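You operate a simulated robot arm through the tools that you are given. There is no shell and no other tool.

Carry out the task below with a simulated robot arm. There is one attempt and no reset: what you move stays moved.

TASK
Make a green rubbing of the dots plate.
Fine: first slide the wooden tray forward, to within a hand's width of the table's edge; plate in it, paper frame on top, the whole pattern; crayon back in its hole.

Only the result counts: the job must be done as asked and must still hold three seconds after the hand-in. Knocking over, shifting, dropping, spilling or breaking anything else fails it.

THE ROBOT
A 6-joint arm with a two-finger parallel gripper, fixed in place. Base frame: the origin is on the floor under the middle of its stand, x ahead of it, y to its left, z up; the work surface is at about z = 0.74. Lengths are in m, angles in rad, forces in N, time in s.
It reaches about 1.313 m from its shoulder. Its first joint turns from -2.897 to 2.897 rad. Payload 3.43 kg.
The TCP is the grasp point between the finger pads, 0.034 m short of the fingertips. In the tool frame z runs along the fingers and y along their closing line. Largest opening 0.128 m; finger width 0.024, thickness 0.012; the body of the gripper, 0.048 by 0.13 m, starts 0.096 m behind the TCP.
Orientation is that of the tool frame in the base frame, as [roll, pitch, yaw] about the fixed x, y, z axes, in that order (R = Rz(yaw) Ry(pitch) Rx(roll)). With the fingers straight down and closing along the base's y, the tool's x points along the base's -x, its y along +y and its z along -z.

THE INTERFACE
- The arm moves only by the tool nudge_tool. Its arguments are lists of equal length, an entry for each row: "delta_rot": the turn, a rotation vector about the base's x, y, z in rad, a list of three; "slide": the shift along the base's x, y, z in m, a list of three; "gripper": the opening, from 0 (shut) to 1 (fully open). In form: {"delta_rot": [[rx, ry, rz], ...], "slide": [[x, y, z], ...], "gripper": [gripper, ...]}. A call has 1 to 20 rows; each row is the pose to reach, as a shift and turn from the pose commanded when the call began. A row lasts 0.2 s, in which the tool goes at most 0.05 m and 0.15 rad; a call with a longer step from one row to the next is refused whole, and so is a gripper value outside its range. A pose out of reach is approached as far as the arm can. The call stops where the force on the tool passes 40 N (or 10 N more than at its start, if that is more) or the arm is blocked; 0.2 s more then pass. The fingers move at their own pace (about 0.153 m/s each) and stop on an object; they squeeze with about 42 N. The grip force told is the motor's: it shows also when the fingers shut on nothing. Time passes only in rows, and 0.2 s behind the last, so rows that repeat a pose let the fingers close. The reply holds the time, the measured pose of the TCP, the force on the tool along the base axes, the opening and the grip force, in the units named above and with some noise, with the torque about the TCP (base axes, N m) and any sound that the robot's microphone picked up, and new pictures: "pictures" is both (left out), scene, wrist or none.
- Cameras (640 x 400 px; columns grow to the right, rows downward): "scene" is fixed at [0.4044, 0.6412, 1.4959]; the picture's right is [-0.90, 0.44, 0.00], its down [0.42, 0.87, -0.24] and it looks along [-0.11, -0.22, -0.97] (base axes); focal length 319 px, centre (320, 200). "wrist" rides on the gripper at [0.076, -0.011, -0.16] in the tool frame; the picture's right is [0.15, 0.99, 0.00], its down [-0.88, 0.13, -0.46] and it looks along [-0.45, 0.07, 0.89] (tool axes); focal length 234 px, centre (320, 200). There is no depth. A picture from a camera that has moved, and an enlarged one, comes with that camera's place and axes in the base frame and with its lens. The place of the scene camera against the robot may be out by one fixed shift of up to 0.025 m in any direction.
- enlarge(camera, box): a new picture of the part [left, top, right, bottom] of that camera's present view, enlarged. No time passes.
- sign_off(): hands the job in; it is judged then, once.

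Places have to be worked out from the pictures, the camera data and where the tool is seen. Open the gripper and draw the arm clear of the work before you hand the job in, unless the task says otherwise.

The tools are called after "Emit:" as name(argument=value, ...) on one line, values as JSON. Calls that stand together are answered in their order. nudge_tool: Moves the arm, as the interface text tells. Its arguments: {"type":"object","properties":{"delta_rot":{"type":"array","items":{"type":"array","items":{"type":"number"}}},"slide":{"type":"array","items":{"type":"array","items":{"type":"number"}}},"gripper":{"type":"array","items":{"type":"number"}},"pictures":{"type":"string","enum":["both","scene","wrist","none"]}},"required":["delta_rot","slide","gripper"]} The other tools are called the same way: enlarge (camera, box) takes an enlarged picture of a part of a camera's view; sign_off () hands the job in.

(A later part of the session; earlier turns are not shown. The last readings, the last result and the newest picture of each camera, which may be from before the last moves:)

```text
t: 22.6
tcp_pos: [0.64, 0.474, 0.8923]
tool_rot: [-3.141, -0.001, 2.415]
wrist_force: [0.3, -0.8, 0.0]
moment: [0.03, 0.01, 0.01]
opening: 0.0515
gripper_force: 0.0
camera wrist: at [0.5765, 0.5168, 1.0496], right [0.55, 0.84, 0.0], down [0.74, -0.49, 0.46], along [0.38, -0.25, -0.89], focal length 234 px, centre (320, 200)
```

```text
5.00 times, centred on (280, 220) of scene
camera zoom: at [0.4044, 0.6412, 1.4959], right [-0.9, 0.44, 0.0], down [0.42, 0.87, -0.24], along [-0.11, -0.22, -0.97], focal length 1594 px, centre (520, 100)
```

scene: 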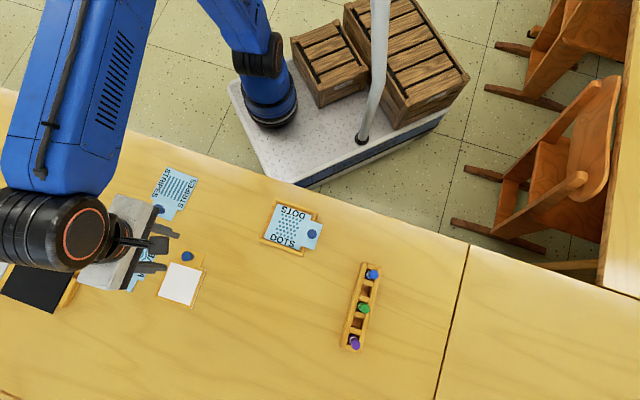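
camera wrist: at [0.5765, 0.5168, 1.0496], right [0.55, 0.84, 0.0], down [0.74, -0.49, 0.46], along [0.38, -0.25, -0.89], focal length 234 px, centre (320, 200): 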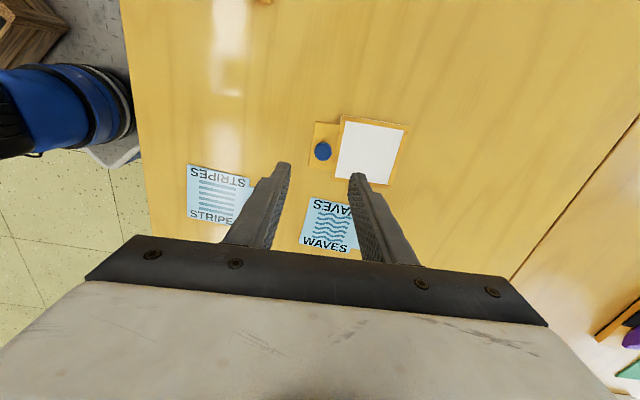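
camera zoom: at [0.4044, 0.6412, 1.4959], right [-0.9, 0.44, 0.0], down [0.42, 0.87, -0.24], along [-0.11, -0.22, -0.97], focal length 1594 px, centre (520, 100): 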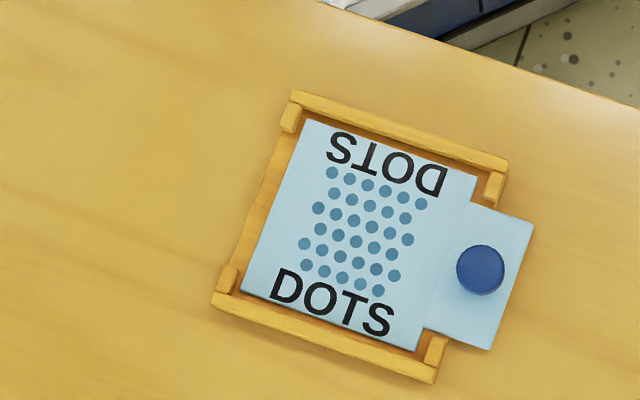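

The frame, including its tab, is aligned with the tool within about 0.01 rad, and its knob sits about 5 mm along +tool-y and 2 mm off to the side. I'll shift over it and descend partway around the knob to check clearance.

Emit:
nudge_tool(delta_rot=[[0, 0, 0], [0, 0, 0], [0, 0, 0], [0, 0, 0], [0, 0, 0]], slide=[[0.0048, 0.0024, -0.03], [0.0048, 0.0024, -0.06], [0.0048, 0.0024, -0.085], [0.0048, 0.0024, -0.097], [0.0048, 0.0024, -0.097]], gripper=[0.32, 0.32, 0.32, 0.32, 0.32], pictures="wrist")

Emit:
enlarge(camera="wrist", box=[240, 100, 440, 225])

```text
t: 23.8
tcp_pos: [0.645, 0.4757, 0.7944]
tool_rot: [-3.141, 0.002, 2.417]
wrist_force: [0.4, 0.5, 0.0]
moment: [-0.01, -0.01, 0.01]
opening: 0.0409
gripper_force: 0.1
camera wrist: at [0.5812, 0.5191, 0.9528], right [0.55, 0.84, 0.0], down [0.75, -0.49, 0.46], along [0.38, -0.25, -0.89], focal length 234 px, centre (320, 200)
```

wrist: 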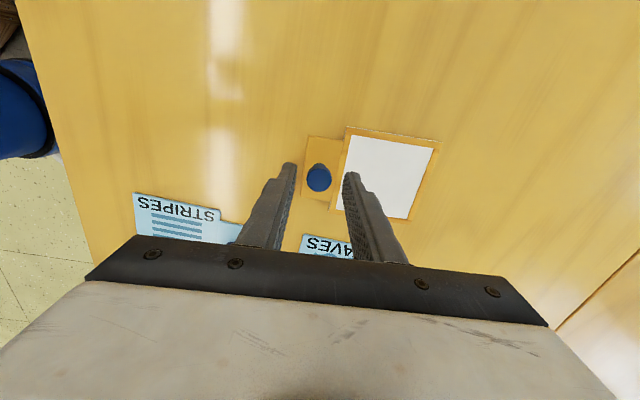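

```text
3.20 times, centred on (340, 162) of wrist
camera zoom: at [0.5812, 0.5191, 0.9528], right [0.55, 0.84, 0.0], down [0.75, -0.49, 0.46], along [0.38, -0.25, -0.89], focal length 749 px, centre (256, 320)
```

zoom: 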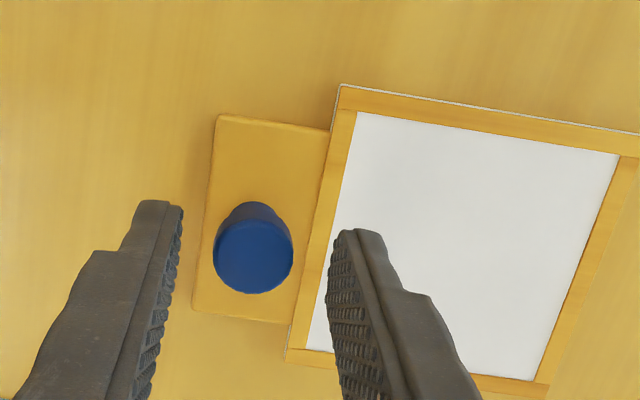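

The knob is centred between the fingers and the finger over the frame border is clear. I'll go down another 8 mm, close, and lift a little to check the hang.

Emit:
nudge_tool(delta_rot=[[0, 0, 0], [0, 0, 0], [0, 0, 0], [0, 0, 0], [0, 0, 0]], slide=[[0, 0, -0.005], [0, 0, -0.008], [0, 0, -0.008], [0, 0, -0.008], [0, 0, -0.008]], gripper=[0.32, 0.32, 0.1, 0, 0], pictures="wrist")

Emit:
enlarge(camera="wrist", box=[240, 100, 480, 250])

```text
t: 25.0
tcp_pos: [0.6447, 0.4763, 0.7864]
tool_rot: [3.141, 0.0, 2.418]
wrist_force: [-0.2, -0.3, 1.0]
moment: [0.01, 0.0, 0.02]
opening: 0.0198
gripper_force: 42.2
camera wrist: at [0.5809, 0.5193, 0.9447], right [0.55, 0.84, 0.0], down [0.75, -0.49, 0.46], along [0.38, -0.25, -0.89], focal length 234 px, centre (320, 200)
```

wrist: 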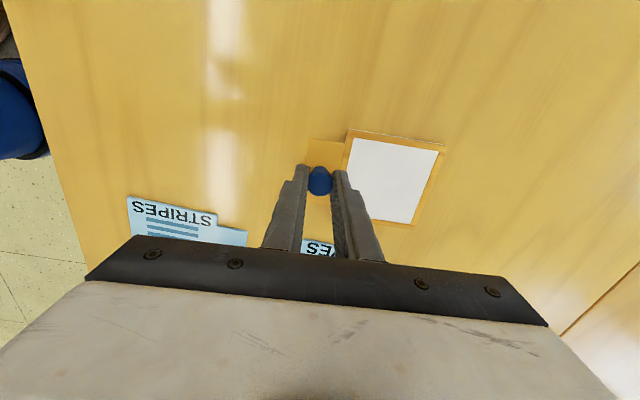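

```text
2.67 times, centred on (360, 175) of wrist
camera zoom: at [0.5809, 0.5193, 0.9447], right [0.55, 0.84, 0.0], down [0.75, -0.49, 0.46], along [0.38, -0.25, -0.89], focal length 624 px, centre (213, 267)
```

zoom: 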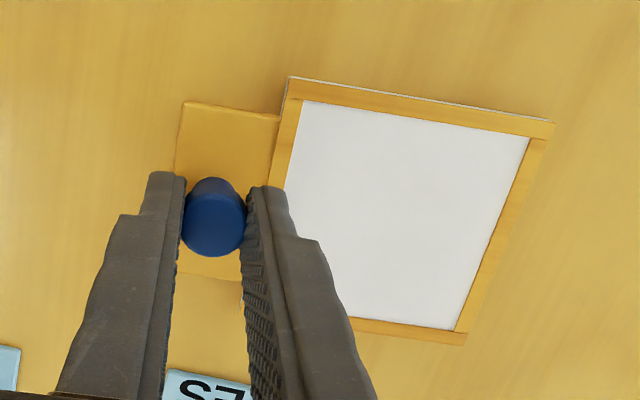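

The frame is held by its knob, with its centre 0.061 m along +tool-y. I'll lift 9 cm, checking that it hangs level, before carrying it.

Emit:
nudge_tool(delta_rot=[[0, 0, 0], [0, 0, 0], [0, 0, 0], [0, 0, 0]], slide=[[0, 0, 0.015], [0, 0, 0.05], [0, 0, 0.09], [0, 0, 0.09]], gripper=[0, 0, 0, 0], pictures="wrist")

Emit:
enlarge(camera="wrist", box=[240, 100, 480, 250])

```text
t: 26.0
tcp_pos: [0.6454, 0.4753, 0.8782]
tool_rot: [3.141, 0.0, 2.418]
wrist_force: [-0.1, -0.8, 0.3]
moment: [-0.01, 0.0, 0.01]
opening: 0.0198
gripper_force: 42.4
camera wrist: at [0.5816, 0.519, 1.0357], right [0.55, 0.84, 0.0], down [0.75, -0.49, 0.46], along [0.38, -0.25, -0.89], focal length 234 px, centre (320, 200)
```

wrist: 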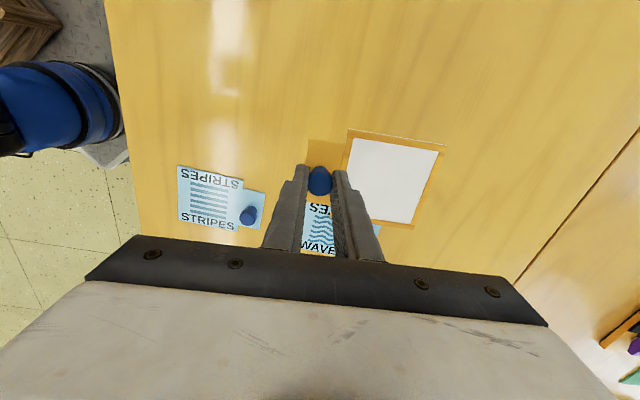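

```text
2.67 times, centred on (360, 175) of wrist
camera zoom: at [0.5816, 0.519, 1.0357], right [0.55, 0.84, 0.0], down [0.75, -0.49, 0.46], along [0.38, -0.25, -0.89], focal length 624 px, centre (213, 267)
```

zoom: 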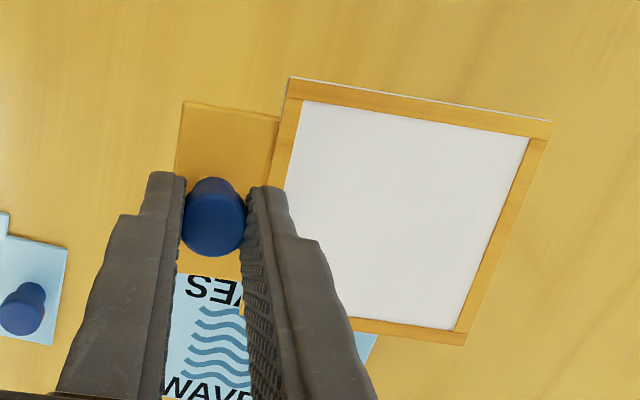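

The frame and paper hang level and unshifted. I'll carry it over the tray while turning about 87° counter-clockwise, so its tab leaves on the −e side opposite the plate's knob.

Emit:
nudge_tool(delta_rot=[[0, 0, 0.1268], [0, 0, 0.2535], [0, 0, 0.3803], [0, 0, 0.507], [0, 0, 0.6338], [0, 0, 0.7605], [0, 0, 0.8873], [0, 0, 1.014], [0, 0, 1.1408], [0, 0, 1.2675], [0, 0, 1.3943], [0, 0, 1.521], [0, 0, 1.521]], slide=[[-0.0156, -0.0007, 0], [-0.0312, -0.0015, 0], [-0.0469, -0.0022, 0], [-0.0625, -0.003, 0], [-0.0781, -0.0037, 0], [-0.0937, -0.0045, 0], [-0.1093, -0.0052, 0], [-0.1249, -0.006, 0], [-0.1406, -0.0067, 0], [-0.1562, -0.0075, 0], [-0.1718, -0.0082, 0], [-0.1874, -0.009, 0], [-0.1874, -0.009, 0]], gripper=[0, 0, 0, 0, 0, 0, 0, 0, 0, 0, 0, 0, 0])

Emit:
enlarge(camera="wrist", box=[260, 60, 500, 210])

Emit:
enlarge(camera="scene", box=[220, 180, 340, 260])

```text
t: 28.8
tcp_pos: [0.4562, 0.4687, 0.8767]
tool_rot: [3.141, -0.002, -2.345]
wrist_force: [1.0, 0.5, 0.5]
moment: [-0.04, -0.01, 0.0]
opening: 0.0195
gripper_force: 42.3
camera wrist: at [0.4126, 0.4067, 1.0353], right [-0.81, 0.59, 0.0], down [0.52, 0.72, 0.45], along [0.27, 0.37, -0.89], focal length 234 px, centre (320, 200)
```

scene: 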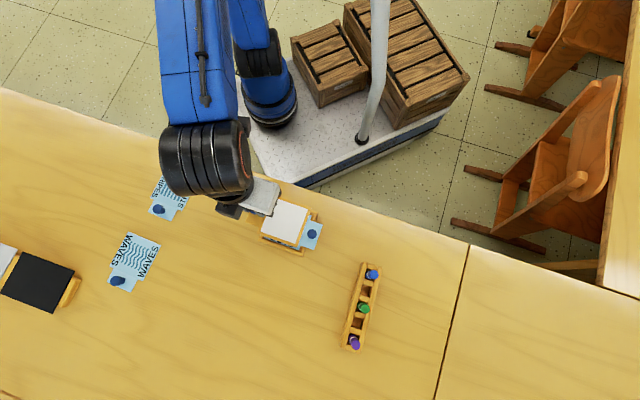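
wrist: 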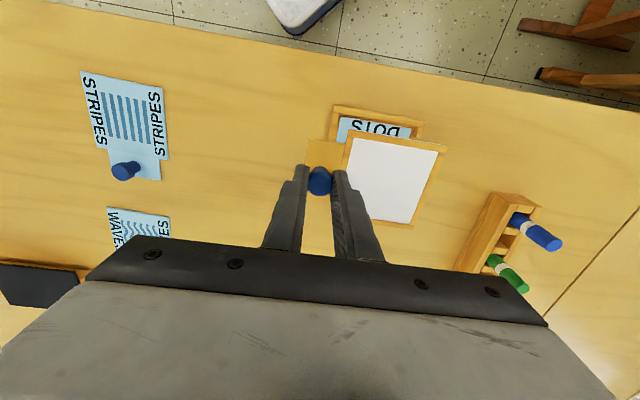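

```text
2.67 times, centred on (380, 135) of wrist
camera zoom: at [0.4126, 0.4067, 1.0353], right [-0.81, 0.59, 0.0], down [0.52, 0.72, 0.45], along [0.27, 0.37, -0.89], focal length 624 px, centre (160, 373)
```

zoom: 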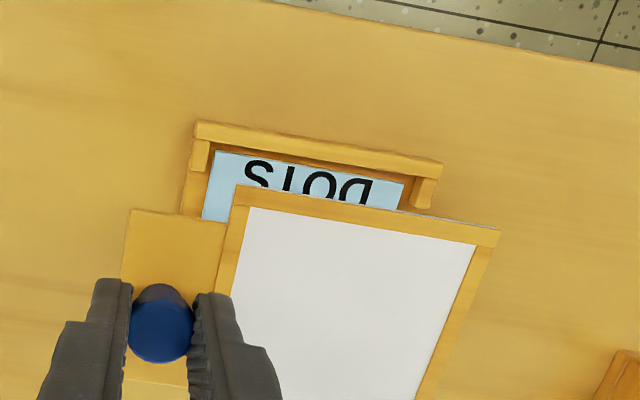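

```text
5.00 times, centred on (280, 220) of scene
camera zoom: at [0.4044, 0.6412, 1.4959], right [-0.9, 0.44, 0.0], down [0.42, 0.87, -0.24], along [-0.11, -0.22, -0.97], focal length 1594 px, centre (520, 100)
```

zoom: 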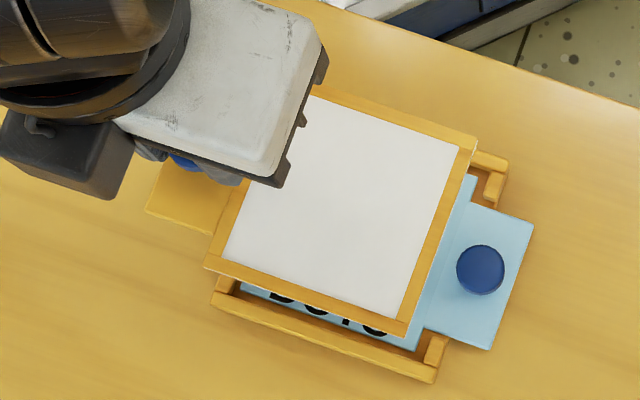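

The tray and the frame are aligned in the tool frame and centred within 1 mm. I'll lower to just above the plate and check again.

Emit:
nudge_tool(delta_rot=[[0, 0, 0], [0, 0, 0], [0, 0, 0], [0, 0, 0]], slide=[[0, 0, -0.03], [0, 0, -0.055], [0, 0, -0.07], [0, 0, -0.07]], gripper=[0, 0, 0, 0])

Emit:
enlarge(camera="wrist", box=[260, 80, 500, 230])

Emit:
enlarge(camera="scene", box=[220, 180, 340, 260])

```text
t: 29.8
tcp_pos: [0.4565, 0.4667, 0.8054]
tool_rot: [3.141, 0.0, -2.346]
wrist_force: [0.0, -0.4, -0.5]
moment: [0.0, -0.01, 0.01]
opening: 0.0199
gripper_force: 41.9
camera wrist: at [0.4121, 0.4062, 0.9646], right [-0.81, 0.59, 0.0], down [0.52, 0.72, 0.46], along [0.27, 0.37, -0.89], focal length 234 px, centre (320, 200)
```

scene: 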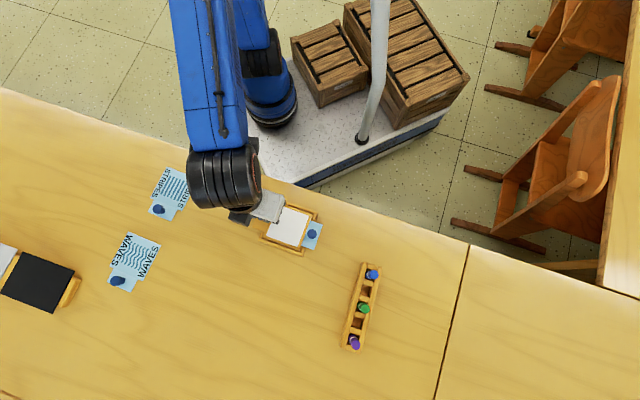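
wrist: 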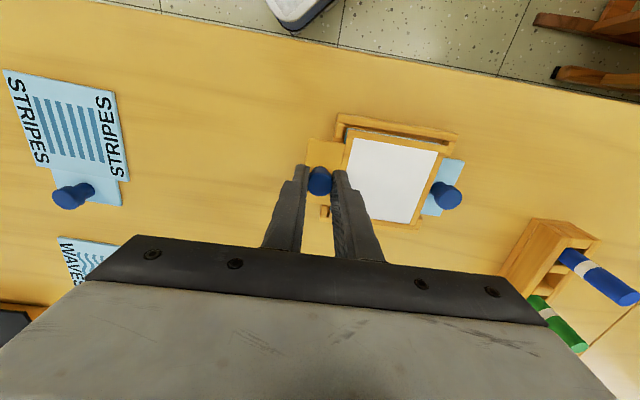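

```text
2.67 times, centred on (380, 155) of wrist
camera zoom: at [0.4121, 0.4062, 0.9646], right [-0.81, 0.59, 0.0], down [0.52, 0.72, 0.46], along [0.27, 0.37, -0.89], focal length 624 px, centre (160, 320)
```

zoom: 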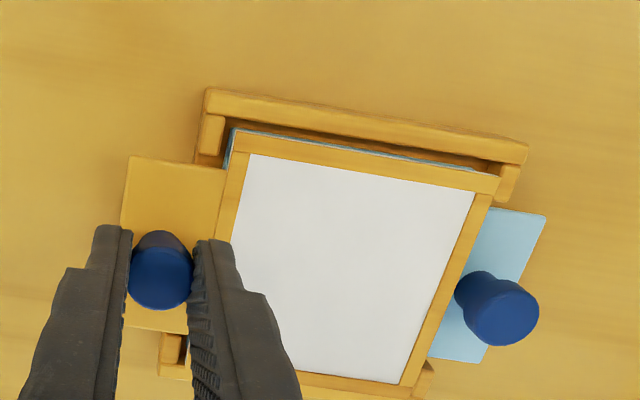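

```text
5.00 times, centred on (280, 220) of scene
camera zoom: at [0.4044, 0.6412, 1.4959], right [-0.9, 0.44, 0.0], down [0.42, 0.87, -0.24], along [-0.11, -0.22, -0.97], focal length 1594 px, centre (520, 100)
```

zoom: 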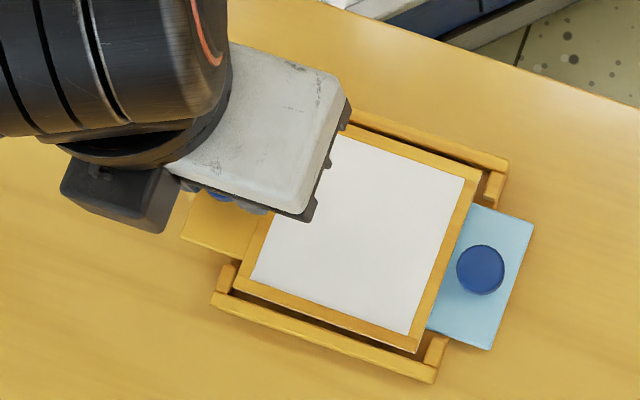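

The frame is centred between the tray walls within about half a millimetre. I'll lower in small steps toward contact with the plate.

Emit:
nudge_tool(delta_rot=[[0, 0, 0], [0, 0, 0], [0, 0, 0], [0, 0, 0]], slide=[[0, 0, -0.004], [0, 0, -0.007], [0, 0, -0.009], [0, 0, -0.009]], gripper=[0, 0, 0, 0], pictures="wrist")

Emit:
enlarge(camera="wrist", box=[260, 80, 500, 230])

```text
t: 30.8
tcp_pos: [0.457, 0.4669, 0.7976]
tool_rot: [-3.141, -0.002, -2.346]
wrist_force: [1.0, -1.7, 5.8]
moment: [0.03, 0.04, 0.0]
opening: 0.0195
gripper_force: 41.9
camera wrist: at [0.4123, 0.4061, 0.9562], right [-0.81, 0.59, 0.0], down [0.52, 0.72, 0.46], along [0.27, 0.37, -0.89], focal length 234 px, centre (320, 200)
```

wrist: 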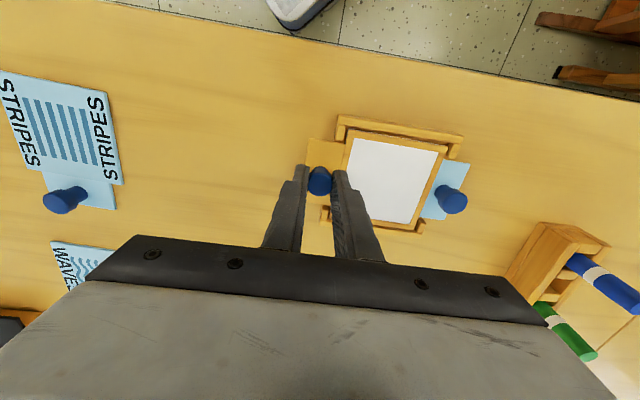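

```text
2.67 times, centred on (380, 155) of wrist
camera zoom: at [0.4123, 0.4061, 0.9562], right [-0.81, 0.59, 0.0], down [0.52, 0.72, 0.46], along [0.27, 0.37, -0.89], focal length 624 px, centre (160, 320)
```

zoom: 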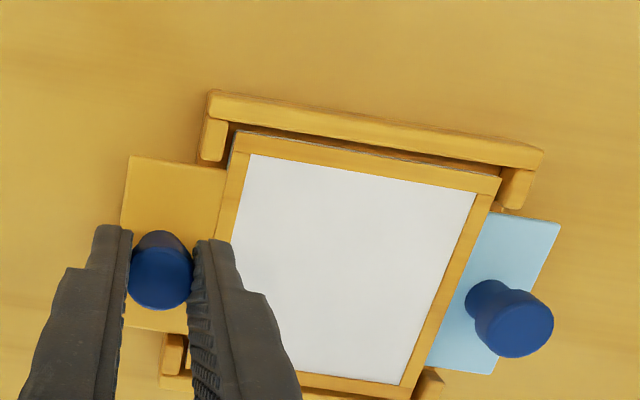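

A 5.8 N contact shows the frame is seated on the plate inside the walls. I'll release and rise straight up.

Emit:
nudge_tool(delta_rot=[[0, 0, 0], [0, 0, 0], [0, 0, 0], [0, 0, 0], [0, 0, 0], [0, 0, 0], [0, 0, 0]], slide=[[0, 0, 0], [0, 0, 0], [0, 0, 0.015], [0, 0, 0.05], [0, 0, 0.095], [0, 0, 0.13], [0, 0, 0.13]], gripper=[0.3, 0.3, 0.3, 0.3, 0.4, 0.4, 0.4])

Emit:
enlarge(camera="wrist", box=[260, 70, 460, 195])

Emit:
enlarge(camera="scene", box=[220, 180, 340, 260])

```text
t: 32.4
tcp_pos: [0.4565, 0.4682, 0.9287]
tool_rot: [-3.141, 0.0, -2.346]
wrist_force: [-0.6, 0.7, -0.4]
moment: [-0.02, -0.02, 0.0]
opening: 0.0511
gripper_force: 0.1
camera wrist: at [0.4116, 0.4073, 1.0867], right [-0.81, 0.59, 0.0], down [0.52, 0.72, 0.46], along [0.27, 0.37, -0.89], focal length 234 px, centre (320, 200)
```

scene: 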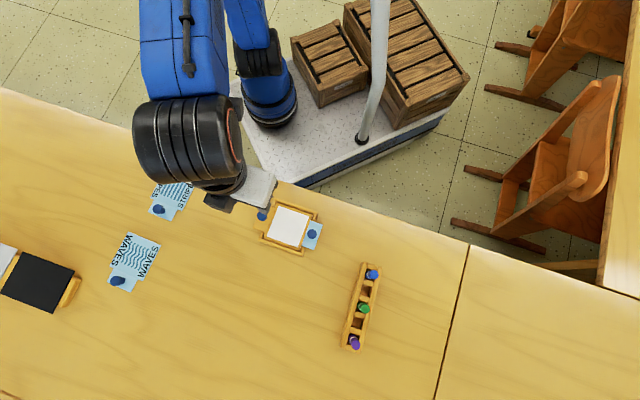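
wrist: 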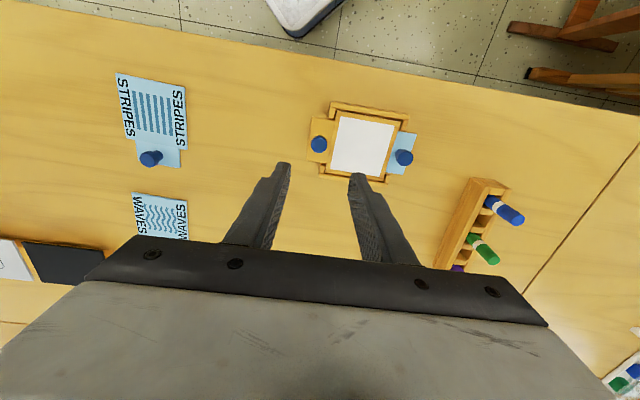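

```text
3.20 times, centred on (360, 132) of wrist
camera zoom: at [0.4116, 0.4073, 1.0867], right [-0.81, 0.59, 0.0], down [0.52, 0.72, 0.46], along [0.27, 0.37, -0.89], focal length 749 px, centre (192, 416)
```

zoom: 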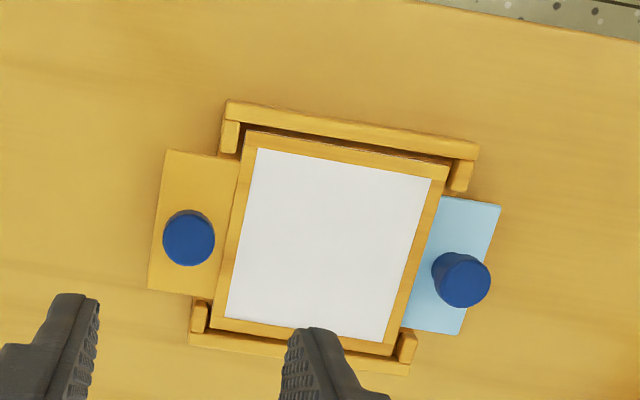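

```text
5.00 times, centred on (280, 220) of scene
camera zoom: at [0.4044, 0.6412, 1.4959], right [-0.9, 0.44, 0.0], down [0.42, 0.87, -0.24], along [-0.11, -0.22, -0.97], focal length 1594 px, centre (520, 100)
```

zoom: 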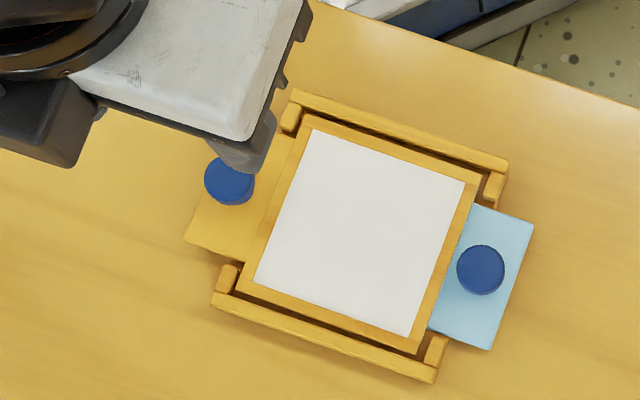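

The frame is seated squarely with the paper over the plate; its window spans about n 0.618–0.693, e 0.031–0.108. Now I'll move above the crayon rack, turning the tool back so the fingers close along n.

Emit:
nudge_tool(delta_rot=[[0, 0, -0.1318], [0, 0, -0.2635], [0, 0, -0.3953], [0, 0, -0.527], [0, 0, -0.6588], [0, 0, -0.7905], [0, 0, -0.9223], [0, 0, -1.054], [0, 0, -1.1858], [0, 0, -1.3175], [0, 0, -1.4493], [0, 0, -1.581], [0, 0, -1.581]], slide=[[-0.0096, 0.0226, 0.02], [-0.0192, 0.0451, 0.04], [-0.0288, 0.0677, 0.052], [-0.0384, 0.0902, 0.052], [-0.048, 0.1128, 0.052], [-0.0577, 0.1354, 0.052], [-0.0673, 0.1579, 0.052], [-0.0769, 0.1805, 0.052], [-0.0865, 0.203, 0.052], [-0.0961, 0.2256, 0.052], [-0.1057, 0.2481, 0.052], [-0.1153, 0.2707, 0.052], [-0.1153, 0.2707, 0.052]], gripper=[0.4, 0.4, 0.4, 0.4, 0.4, 0.4, 0.4, 0.4, 0.4, 0.4, 0.4, 0.4, 0.4])

Emit:
enlarge(camera="wrist", box=[220, 80, 440, 218])

Emit:
enlarge(camera="scene", box=[220, 180, 340, 260])

```text
t: 35.2
tcp_pos: [0.3415, 0.7383, 0.9787]
tool_rot: [3.141, -0.002, 2.357]
wrist_force: [-0.6, -1.0, 1.2]
moment: [0.01, -0.03, -0.01]
opening: 0.0512
gripper_force: 0.1
camera wrist: at [0.2801, 0.7851, 1.1379], right [0.6, 0.8, 0.0], down [0.71, -0.53, 0.46], along [0.37, -0.27, -0.89], focal length 234 px, centre (320, 200)
```

scene: 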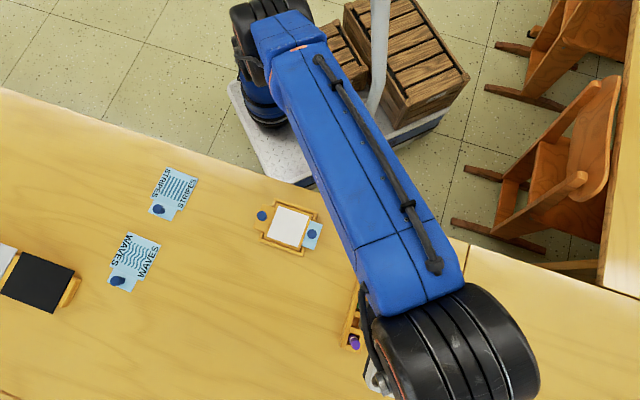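
wrist: 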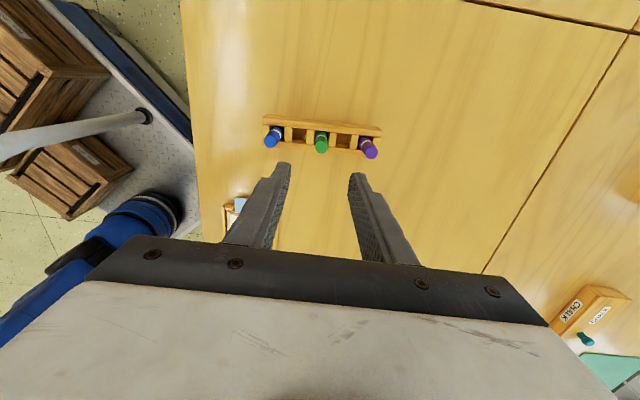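

```text
2.90 times, centred on (330, 149) of wrist
camera zoom: at [0.2801, 0.7851, 1.1379], right [0.6, 0.8, 0.0], down [0.71, -0.53, 0.46], along [0.37, -0.27, -0.89], focal length 679 px, centre (291, 348)
```

zoom: 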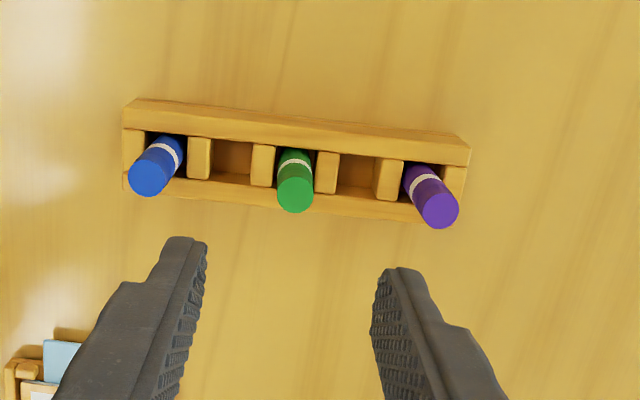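

```text
5.00 times, centred on (280, 220) of scene
camera zoom: at [0.4044, 0.6412, 1.4959], right [-0.9, 0.44, 0.0], down [0.42, 0.87, -0.24], along [-0.11, -0.22, -0.97], focal length 1594 px, centre (520, 100)
```

zoom: 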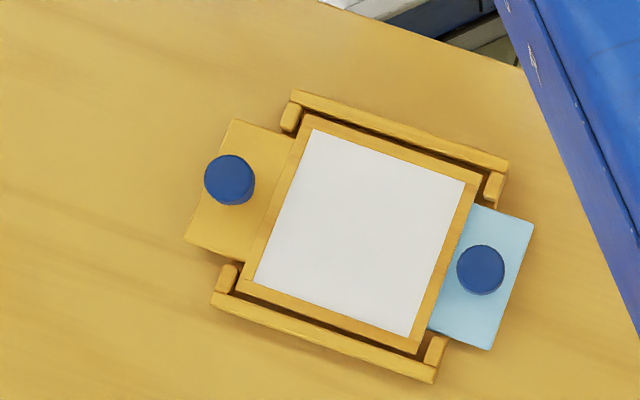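

Triangulating the two cameras puts the green crayon at n≈0.7665, e≈0.280 with its top at z≈0.838, and the rack top at z≈0.77. I'll descend until the fingertips are just above the crayon and check the alignment.

Emit:
nudge_tool(delta_rot=[[0, 0, 0], [0, 0, 0], [0, 0, 0], [0, 0, 0]], slide=[[0.001, 0.001, -0.04], [0.001, 0.001, -0.08], [0.001, 0.001, -0.095], [0.001, 0.001, -0.095]], gripper=[0.4, 0.4, 0.4, 0.4], pictures="wrist")

Emit:
enlarge(camera="wrist", box=[220, 80, 420, 205])

```text
t: 36.2
tcp_pos: [0.3435, 0.7396, 0.8829]
tool_rot: [-3.141, 0.0, 2.357]
wrist_force: [0.4, 0.7, -0.4]
moment: [-0.03, -0.01, -0.01]
opening: 0.0513
gripper_force: 0.2
camera wrist: at [0.2814, 0.786, 1.0428], right [0.6, 0.8, 0.0], down [0.72, -0.53, 0.46], along [0.37, -0.27, -0.89], focal length 234 px, centre (320, 200)
```

wrist: 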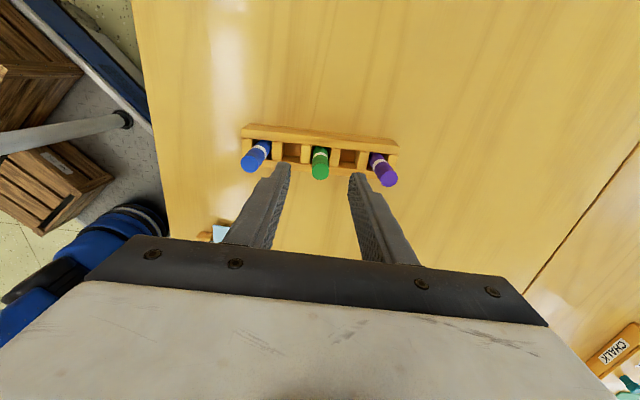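

```text
3.20 times, centred on (320, 142) of wrist
camera zoom: at [0.2814, 0.786, 1.0428], right [0.6, 0.8, 0.0], down [0.72, -0.53, 0.46], along [0.37, -0.27, -0.89], focal length 749 px, centre (320, 384)
```

zoom: 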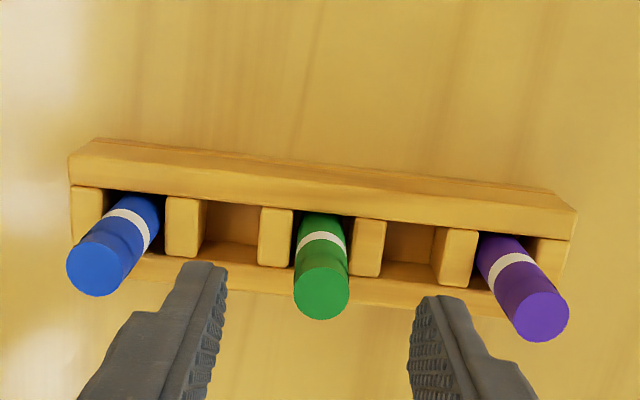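

The crayon is nearly vertical and sits within about 2 mm of the TCP axis. I'll correct slightly, descend until the fingertips are about 18 mm above the rack, and close on it.

Emit:
nudge_tool(delta_rot=[[0, 0, 0], [0, 0, 0], [0, 0, 0], [0, 0, 0], [0, 0, 0], [0, 0, 0], [0, 0, 0]], slide=[[0.0018, -0.0004, -0.02], [0.0018, -0.0004, -0.045], [0.0018, -0.0004, -0.062], [0.0018, -0.0004, -0.062], [0.0018, -0.0004, -0.062], [0.0018, -0.0004, -0.062], [0.0018, -0.0004, -0.062]], gripper=[0.4, 0.4, 0.4, 0.3, 0.15, 0.0, 0.0], pictures="wrist")

Emit:
enlarge(camera="wrist", box=[220, 100, 420, 225])

```text
t: 37.8
tcp_pos: [0.3456, 0.7381, 0.8217]
tool_rot: [3.142, 0.0, 2.356]
wrist_force: [-0.3, 0.3, 0.4]
moment: [-0.02, 0.01, -0.03]
opening: 0.0156
gripper_force: 41.9
camera wrist: at [0.2834, 0.7857, 0.9801], right [0.6, 0.8, 0.0], down [0.72, -0.53, 0.46], along [0.37, -0.27, -0.89], focal length 234 px, centre (320, 200)
```

wrist: 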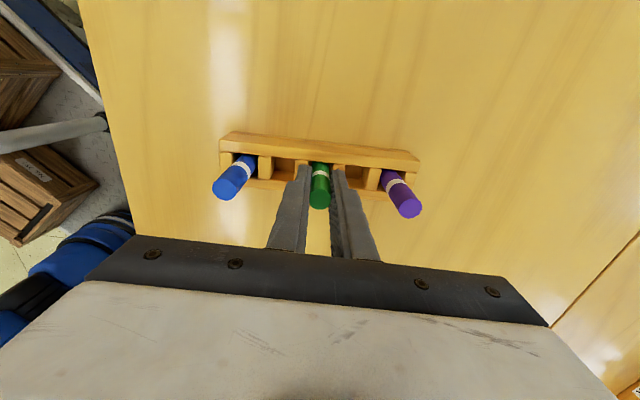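

```text
3.20 times, centred on (320, 162) of wrist
camera zoom: at [0.2834, 0.7857, 0.9801], right [0.6, 0.8, 0.0], down [0.72, -0.53, 0.46], along [0.37, -0.27, -0.89], focal length 749 px, centre (320, 320)
```

zoom: 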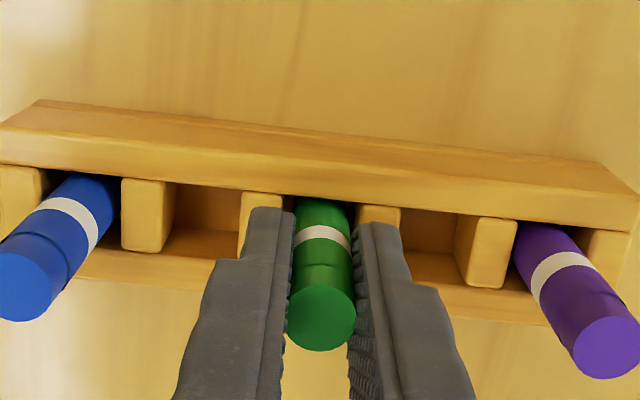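

The crayon is gripped (15.6 mm). I'll lift it straight out of its hole and look at its underside length.

Emit:
nudge_tool(delta_rot=[[0, 0, 0], [0, 0, 0], [0, 0, 0], [0, 0, 0], [0, 0, 0], [0, 0, 0]], slide=[[0, 0, 0.02], [0, 0, 0.04], [0, 0, 0.07], [0, 0, 0.1], [0, 0, 0.12], [0, 0, 0.12]], gripper=[0, 0, 0, 0, 0, 0])

Emit:
enlarge(camera="wrist", box=[220, 80, 420, 205])

Emit:
enlarge(camera="scene", box=[300, 240, 460, 340])

```text
t: 39.2
tcp_pos: [0.344, 0.7386, 0.9421]
tool_rot: [3.141, 0.001, 2.355]
wrist_force: [1.2, 0.6, 0.1]
moment: [0.0, -0.03, 0.02]
opening: 0.0153
gripper_force: 41.3
camera wrist: at [0.2827, 0.7855, 1.1012], right [0.6, 0.8, 0.0], down [0.72, -0.53, 0.46], along [0.37, -0.27, -0.89], focal length 234 px, centre (320, 200)
```

scene: 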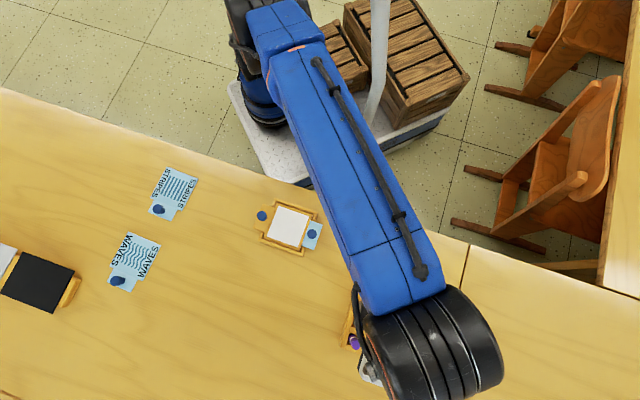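
wrist: 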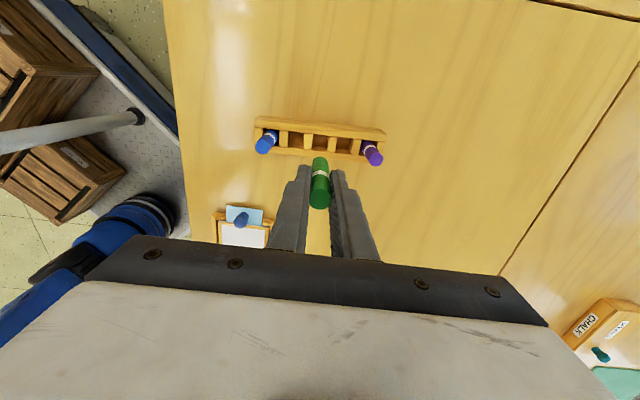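

```text
3.20 times, centred on (320, 142) of wrist
camera zoom: at [0.2827, 0.7855, 1.1012], right [0.6, 0.8, 0.0], down [0.72, -0.53, 0.46], along [0.37, -0.27, -0.89], focal length 749 px, centre (320, 384)
```

zoom: 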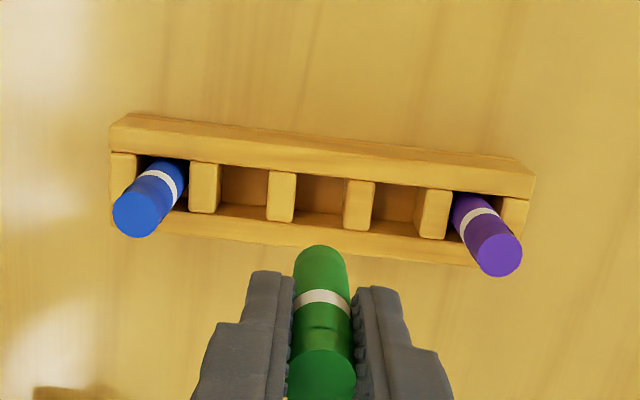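

```text
4.00 times, centred on (380, 290) of scene
camera zoom: at [0.4044, 0.6412, 1.4959], right [-0.9, 0.44, 0.0], down [0.42, 0.87, -0.24], along [-0.11, -0.22, -0.97], focal length 1275 px, centre (80, -160)
```

zoom: 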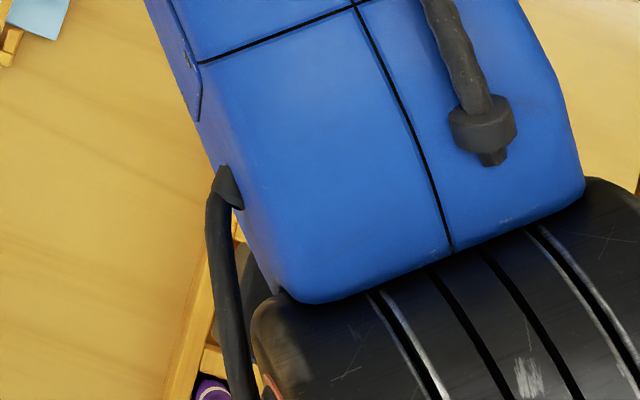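

The crayon is out; its lower end is about 0.07 m below the TCP (0.035 below the fingertips). I'll carry it above the middle of the paper and come down to a few centimetres above.

Emit:
nudge_tool(delta_rot=[[0, 0, 0], [0, 0, 0], [0, 0, 0], [0, 0, 0], [0, 0, 0], [0, 0, 0], [0, 0, 0], [0, 0, 0], [0, 0, 0]], slide=[[0.0114, -0.0378, 0], [0.0229, -0.0755, 0], [0.0343, -0.1133, 0], [0.0457, -0.151, 0], [0.0572, -0.1888, 0], [0.0686, -0.2265, 0], [0.0686, -0.2265, -0.04], [0.0686, -0.2265, -0.088], [0.0686, -0.2265, -0.088]], gripper=[0, 0, 0, 0, 0, 0, 0, 0, 0])

Emit:
enlarge(camera="wrist", box=[220, 80, 440, 218])

Emit:
enlarge(camera="scene", box=[220, 180, 340, 260])

```text
t: 41.2
tcp_pos: [0.4149, 0.5112, 0.8535]
tool_rot: [3.141, -0.001, 2.357]
wrist_force: [0.1, -0.2, -0.6]
moment: [-0.01, 0.01, -0.03]
opening: 0.0155
gripper_force: 41.8
camera wrist: at [0.3533, 0.558, 1.0129], right [0.6, 0.8, 0.0], down [0.71, -0.53, 0.46], along [0.37, -0.27, -0.89], focal length 234 px, centre (320, 200)
```

scene: 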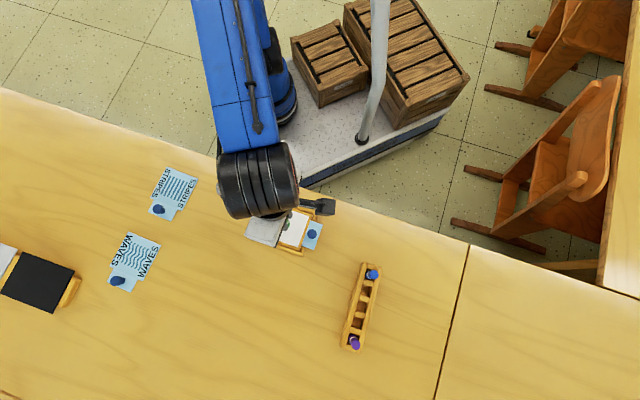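
wrist: 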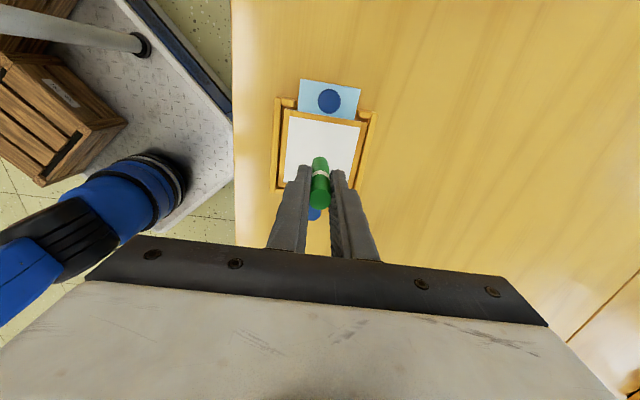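

```text
2.90 times, centred on (330, 149) of wrist
camera zoom: at [0.3533, 0.558, 1.0129], right [0.6, 0.8, 0.0], down [0.71, -0.53, 0.46], along [0.37, -0.27, -0.89], focal length 679 px, centre (291, 348)
```

zoom: 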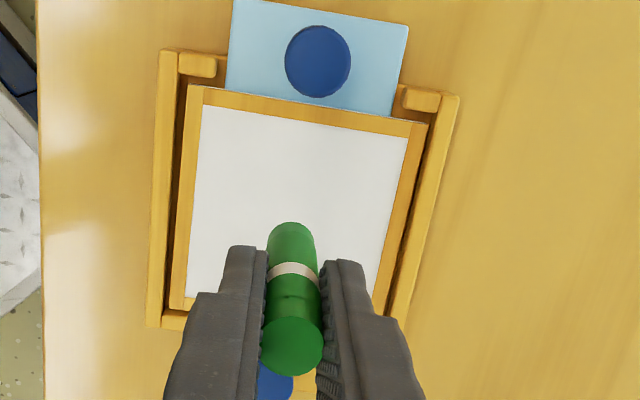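

```text
5.00 times, centred on (280, 220) of scene
camera zoom: at [0.4044, 0.6412, 1.4959], right [-0.9, 0.44, 0.0], down [0.42, 0.87, -0.24], along [-0.11, -0.22, -0.97], focal length 1594 px, centre (520, 100)
```

zoom: 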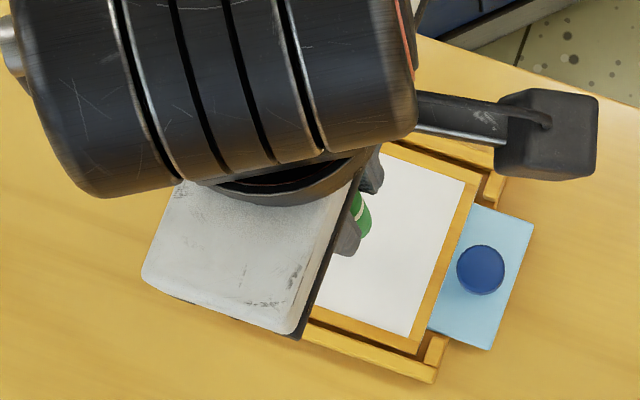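

The crayon is over the paper; the window (n 0.618–0.694, e 0.030–0.106) and the dots beneath (n 0.631–0.683, e 0.043–0.094) match my numbers. I'll move to the first corner of the raster and lower gently to find the paper.

Emit:
nudge_tool(delta_rot=[[0, 0, 0], [0, 0, 0], [0, 0, 0], [0, 0, 0], [0, 0, 0], [0, 0, 0]], slide=[[-0.0188, 0.0002, -0.005], [-0.0376, 0.0003, -0.015], [-0.0376, 0.0003, -0.022], [-0.0376, 0.0003, -0.025], [-0.0376, 0.0003, -0.028], [-0.0376, 0.0003, -0.028]], gripper=[0, 0, 0, 0, 0, 0], pictures="wrist")

Emit:
enlarge(camera="wrist", box=[240, 80, 440, 205])

```text
t: 42.6
tcp_pos: [0.375, 0.5126, 0.8284]
tool_rot: [3.139, -0.002, 2.354]
wrist_force: [-0.1, -0.5, 10.2]
moment: [0.01, 0.0, 0.01]
opening: 0.0154
gripper_force: 41.7
camera wrist: at [0.3145, 0.5585, 0.9854], right [0.6, 0.8, 0.0], down [0.71, -0.53, 0.45], along [0.37, -0.27, -0.89], focal length 234 px, centre (320, 200)
```

wrist: 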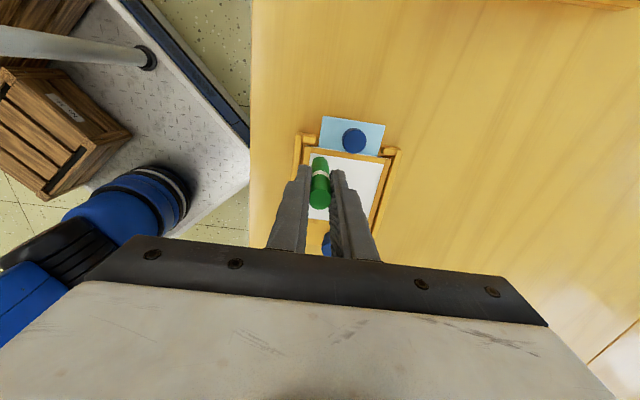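

```text
3.20 times, centred on (340, 142) of wrist
camera zoom: at [0.3145, 0.5585, 0.9854], right [0.6, 0.8, 0.0], down [0.71, -0.53, 0.45], along [0.37, -0.27, -0.89], focal length 749 px, centre (256, 384)
```

zoom: 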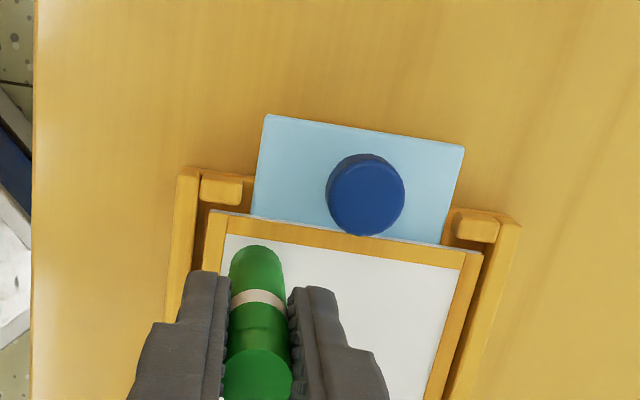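

Contact at about 10 N with the crayon inside the window near the corner, so I'll ease off 1 mm. I'll draw a first stroke along n and look at the mark and force.

Emit:
nudge_tool(delta_rot=[[0, 0, 0], [0, 0, 0], [0, 0, 0], [0, 0, 0]], slide=[[0, 0, 0.001], [0.0127, 0.0127, 0.001], [0.0255, 0.0255, 0.001], [0.0382, 0.0382, 0.001]], gripper=[0, 0, 0, 0], pictures="wrist")

Emit:
enlarge(camera="wrist", box=[200, 80, 440, 230])

```text
t: 43.6
tcp_pos: [0.4143, 0.5501, 0.8266]
tool_rot: [3.141, 0.0, 2.357]
wrist_force: [-1.8, -1.1, 2.9]
moment: [-0.1, 0.16, 0.02]
opening: 0.0155
gripper_force: 41.8
camera wrist: at [0.3528, 0.5972, 0.9856], right [0.6, 0.8, 0.0], down [0.72, -0.53, 0.46], along [0.37, -0.27, -0.89], focal length 234 px, centre (320, 200)
```

wrist: 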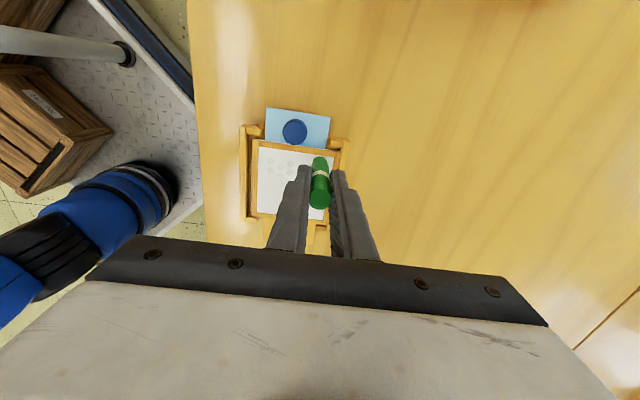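

```text
2.67 times, centred on (320, 155) of wrist
camera zoom: at [0.3528, 0.5972, 0.9856], right [0.6, 0.8, 0.0], down [0.72, -0.53, 0.46], along [0.37, -0.27, -0.89], focal length 624 px, centre (320, 320)
```

zoom: 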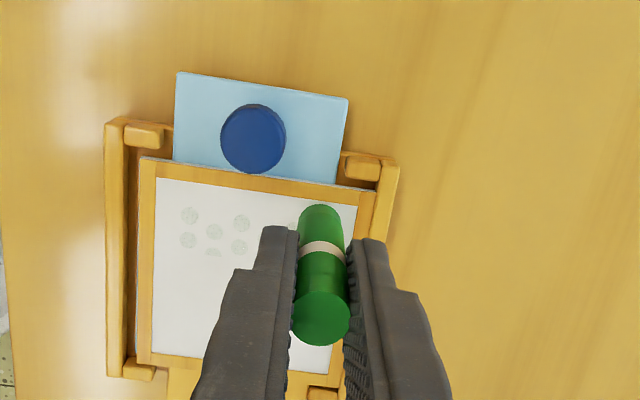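

Faint green dots are appearing. I'll enlarge to see how strong the mark is.

Emit:
enlarge(camera="wrist", box=[250, 130, 350, 192])

```text
6.40 times, centred on (300, 161) of wrist
camera zoom: at [0.3528, 0.5972, 0.9856], right [0.6, 0.8, 0.0], down [0.72, -0.53, 0.46], along [0.37, -0.27, -0.89], focal length 1499 px, centre (448, 450)
```

zoom: 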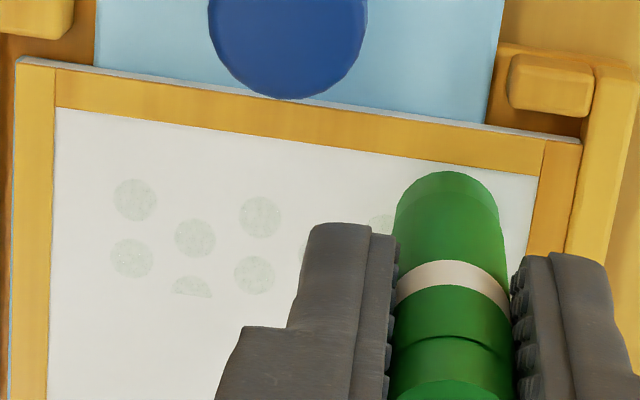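

The mark shows dots along a stroke about 16 mm wide, but it's faint at about 3 N. I'll raster on with slightly more pressure (aiming for 6–8 N) and overlapping passes stepped 6 mm.

Emit:
nudge_tool(delta_rot=[[0, 0, 0], [0, 0, 0], [0, 0, 0], [0, 0, 0], [0, 0, 0], [0, 0, 0], [0, 0, 0], [0, 0, 0], [0, 0, 0], [0, 0, 0], [0, 0, 0], [0, 0, 0], [0, 0, 0], [0, 0, 0], [0, 0, 0], [0, 0, 0], [0, 0, 0], [0, 0, 0], [0, 0, 0], [0, 0, 0]], slide=[[-0.0127, -0.0127, -0.0008], [-0.0255, -0.0255, -0.0008], [-0.0382, -0.0382, -0.0008], [-0.034, -0.0424, -0.0008], [-0.0212, -0.0297, -0.0008], [-0.0085, -0.017, -0.0008], [0.0042, -0.0042, -0.0008], [0.0085, -0.0085, -0.0008], [-0.0042, -0.0212, -0.0008], [-0.017, -0.0339, -0.0008], [-0.0297, -0.0467, -0.0008], [-0.0255, -0.0509, -0.0008], [-0.0127, -0.0382, -0.0008], [0, -0.0255, -0.0008], [0.0127, -0.0127, -0.0008], [0.017, -0.017, -0.0008], [0.0042, -0.0297, -0.0008], [-0.0085, -0.0424, -0.0008], [-0.0212, -0.0552, -0.0008], [-0.017, -0.0594, -0.0008]], gripper=[0, 0, 0, 0, 0, 0, 0, 0, 0, 0, 0, 0, 0, 0, 0, 0, 0, 0, 0, 0])

Emit:
enlarge(camera="wrist", box=[260, 70, 420, 170])

Emit:
enlarge(camera="scene", box=[220, 180, 340, 260])

```text
t: 47.8
tcp_pos: [0.3948, 0.4913, 0.8264]
tool_rot: [3.141, -0.001, 2.359]
wrist_force: [-4.5, 5.0, 12.4]
moment: [0.32, 0.37, 0.0]
opening: 0.0156
gripper_force: 41.6
camera wrist: at [0.3345, 0.5379, 0.9848], right [0.6, 0.8, 0.0], down [0.72, -0.53, 0.46], along [0.37, -0.27, -0.89], focal length 234 px, centre (320, 200)
```

scene: 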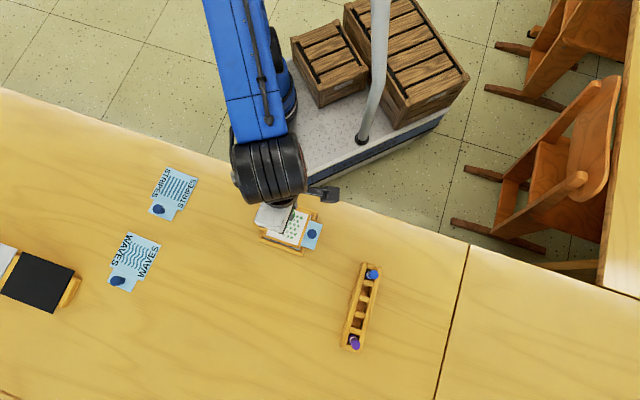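
wrist: 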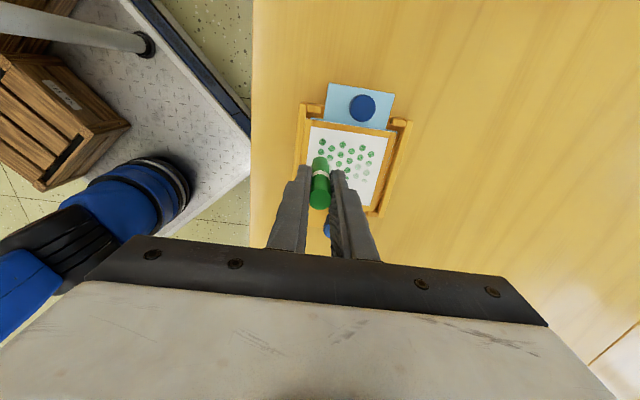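

```text
4.00 times, centred on (340, 120) of wrist
camera zoom: at [0.3345, 0.5379, 0.9848], right [0.6, 0.8, 0.0], down [0.72, -0.53, 0.46], along [0.37, -0.27, -0.89], focal length 937 px, centre (240, 520)
```

zoom: 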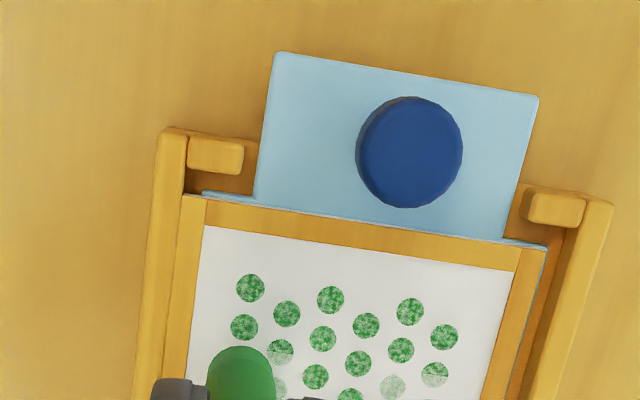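

```text
5.00 times, centred on (280, 220) of scene
camera zoom: at [0.4044, 0.6412, 1.4959], right [-0.9, 0.44, 0.0], down [0.42, 0.87, -0.24], along [-0.11, -0.22, -0.97], focal length 1594 px, centre (520, 100)
```

zoom: 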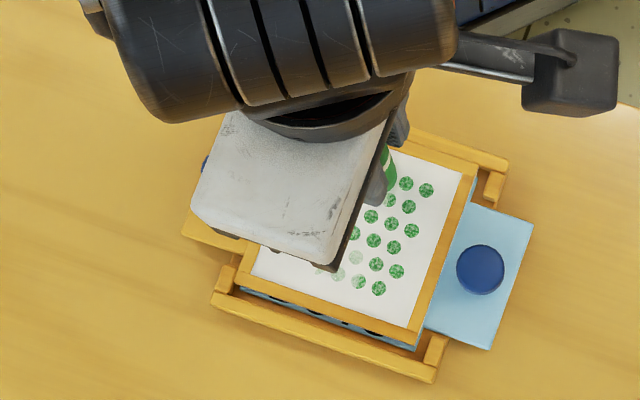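

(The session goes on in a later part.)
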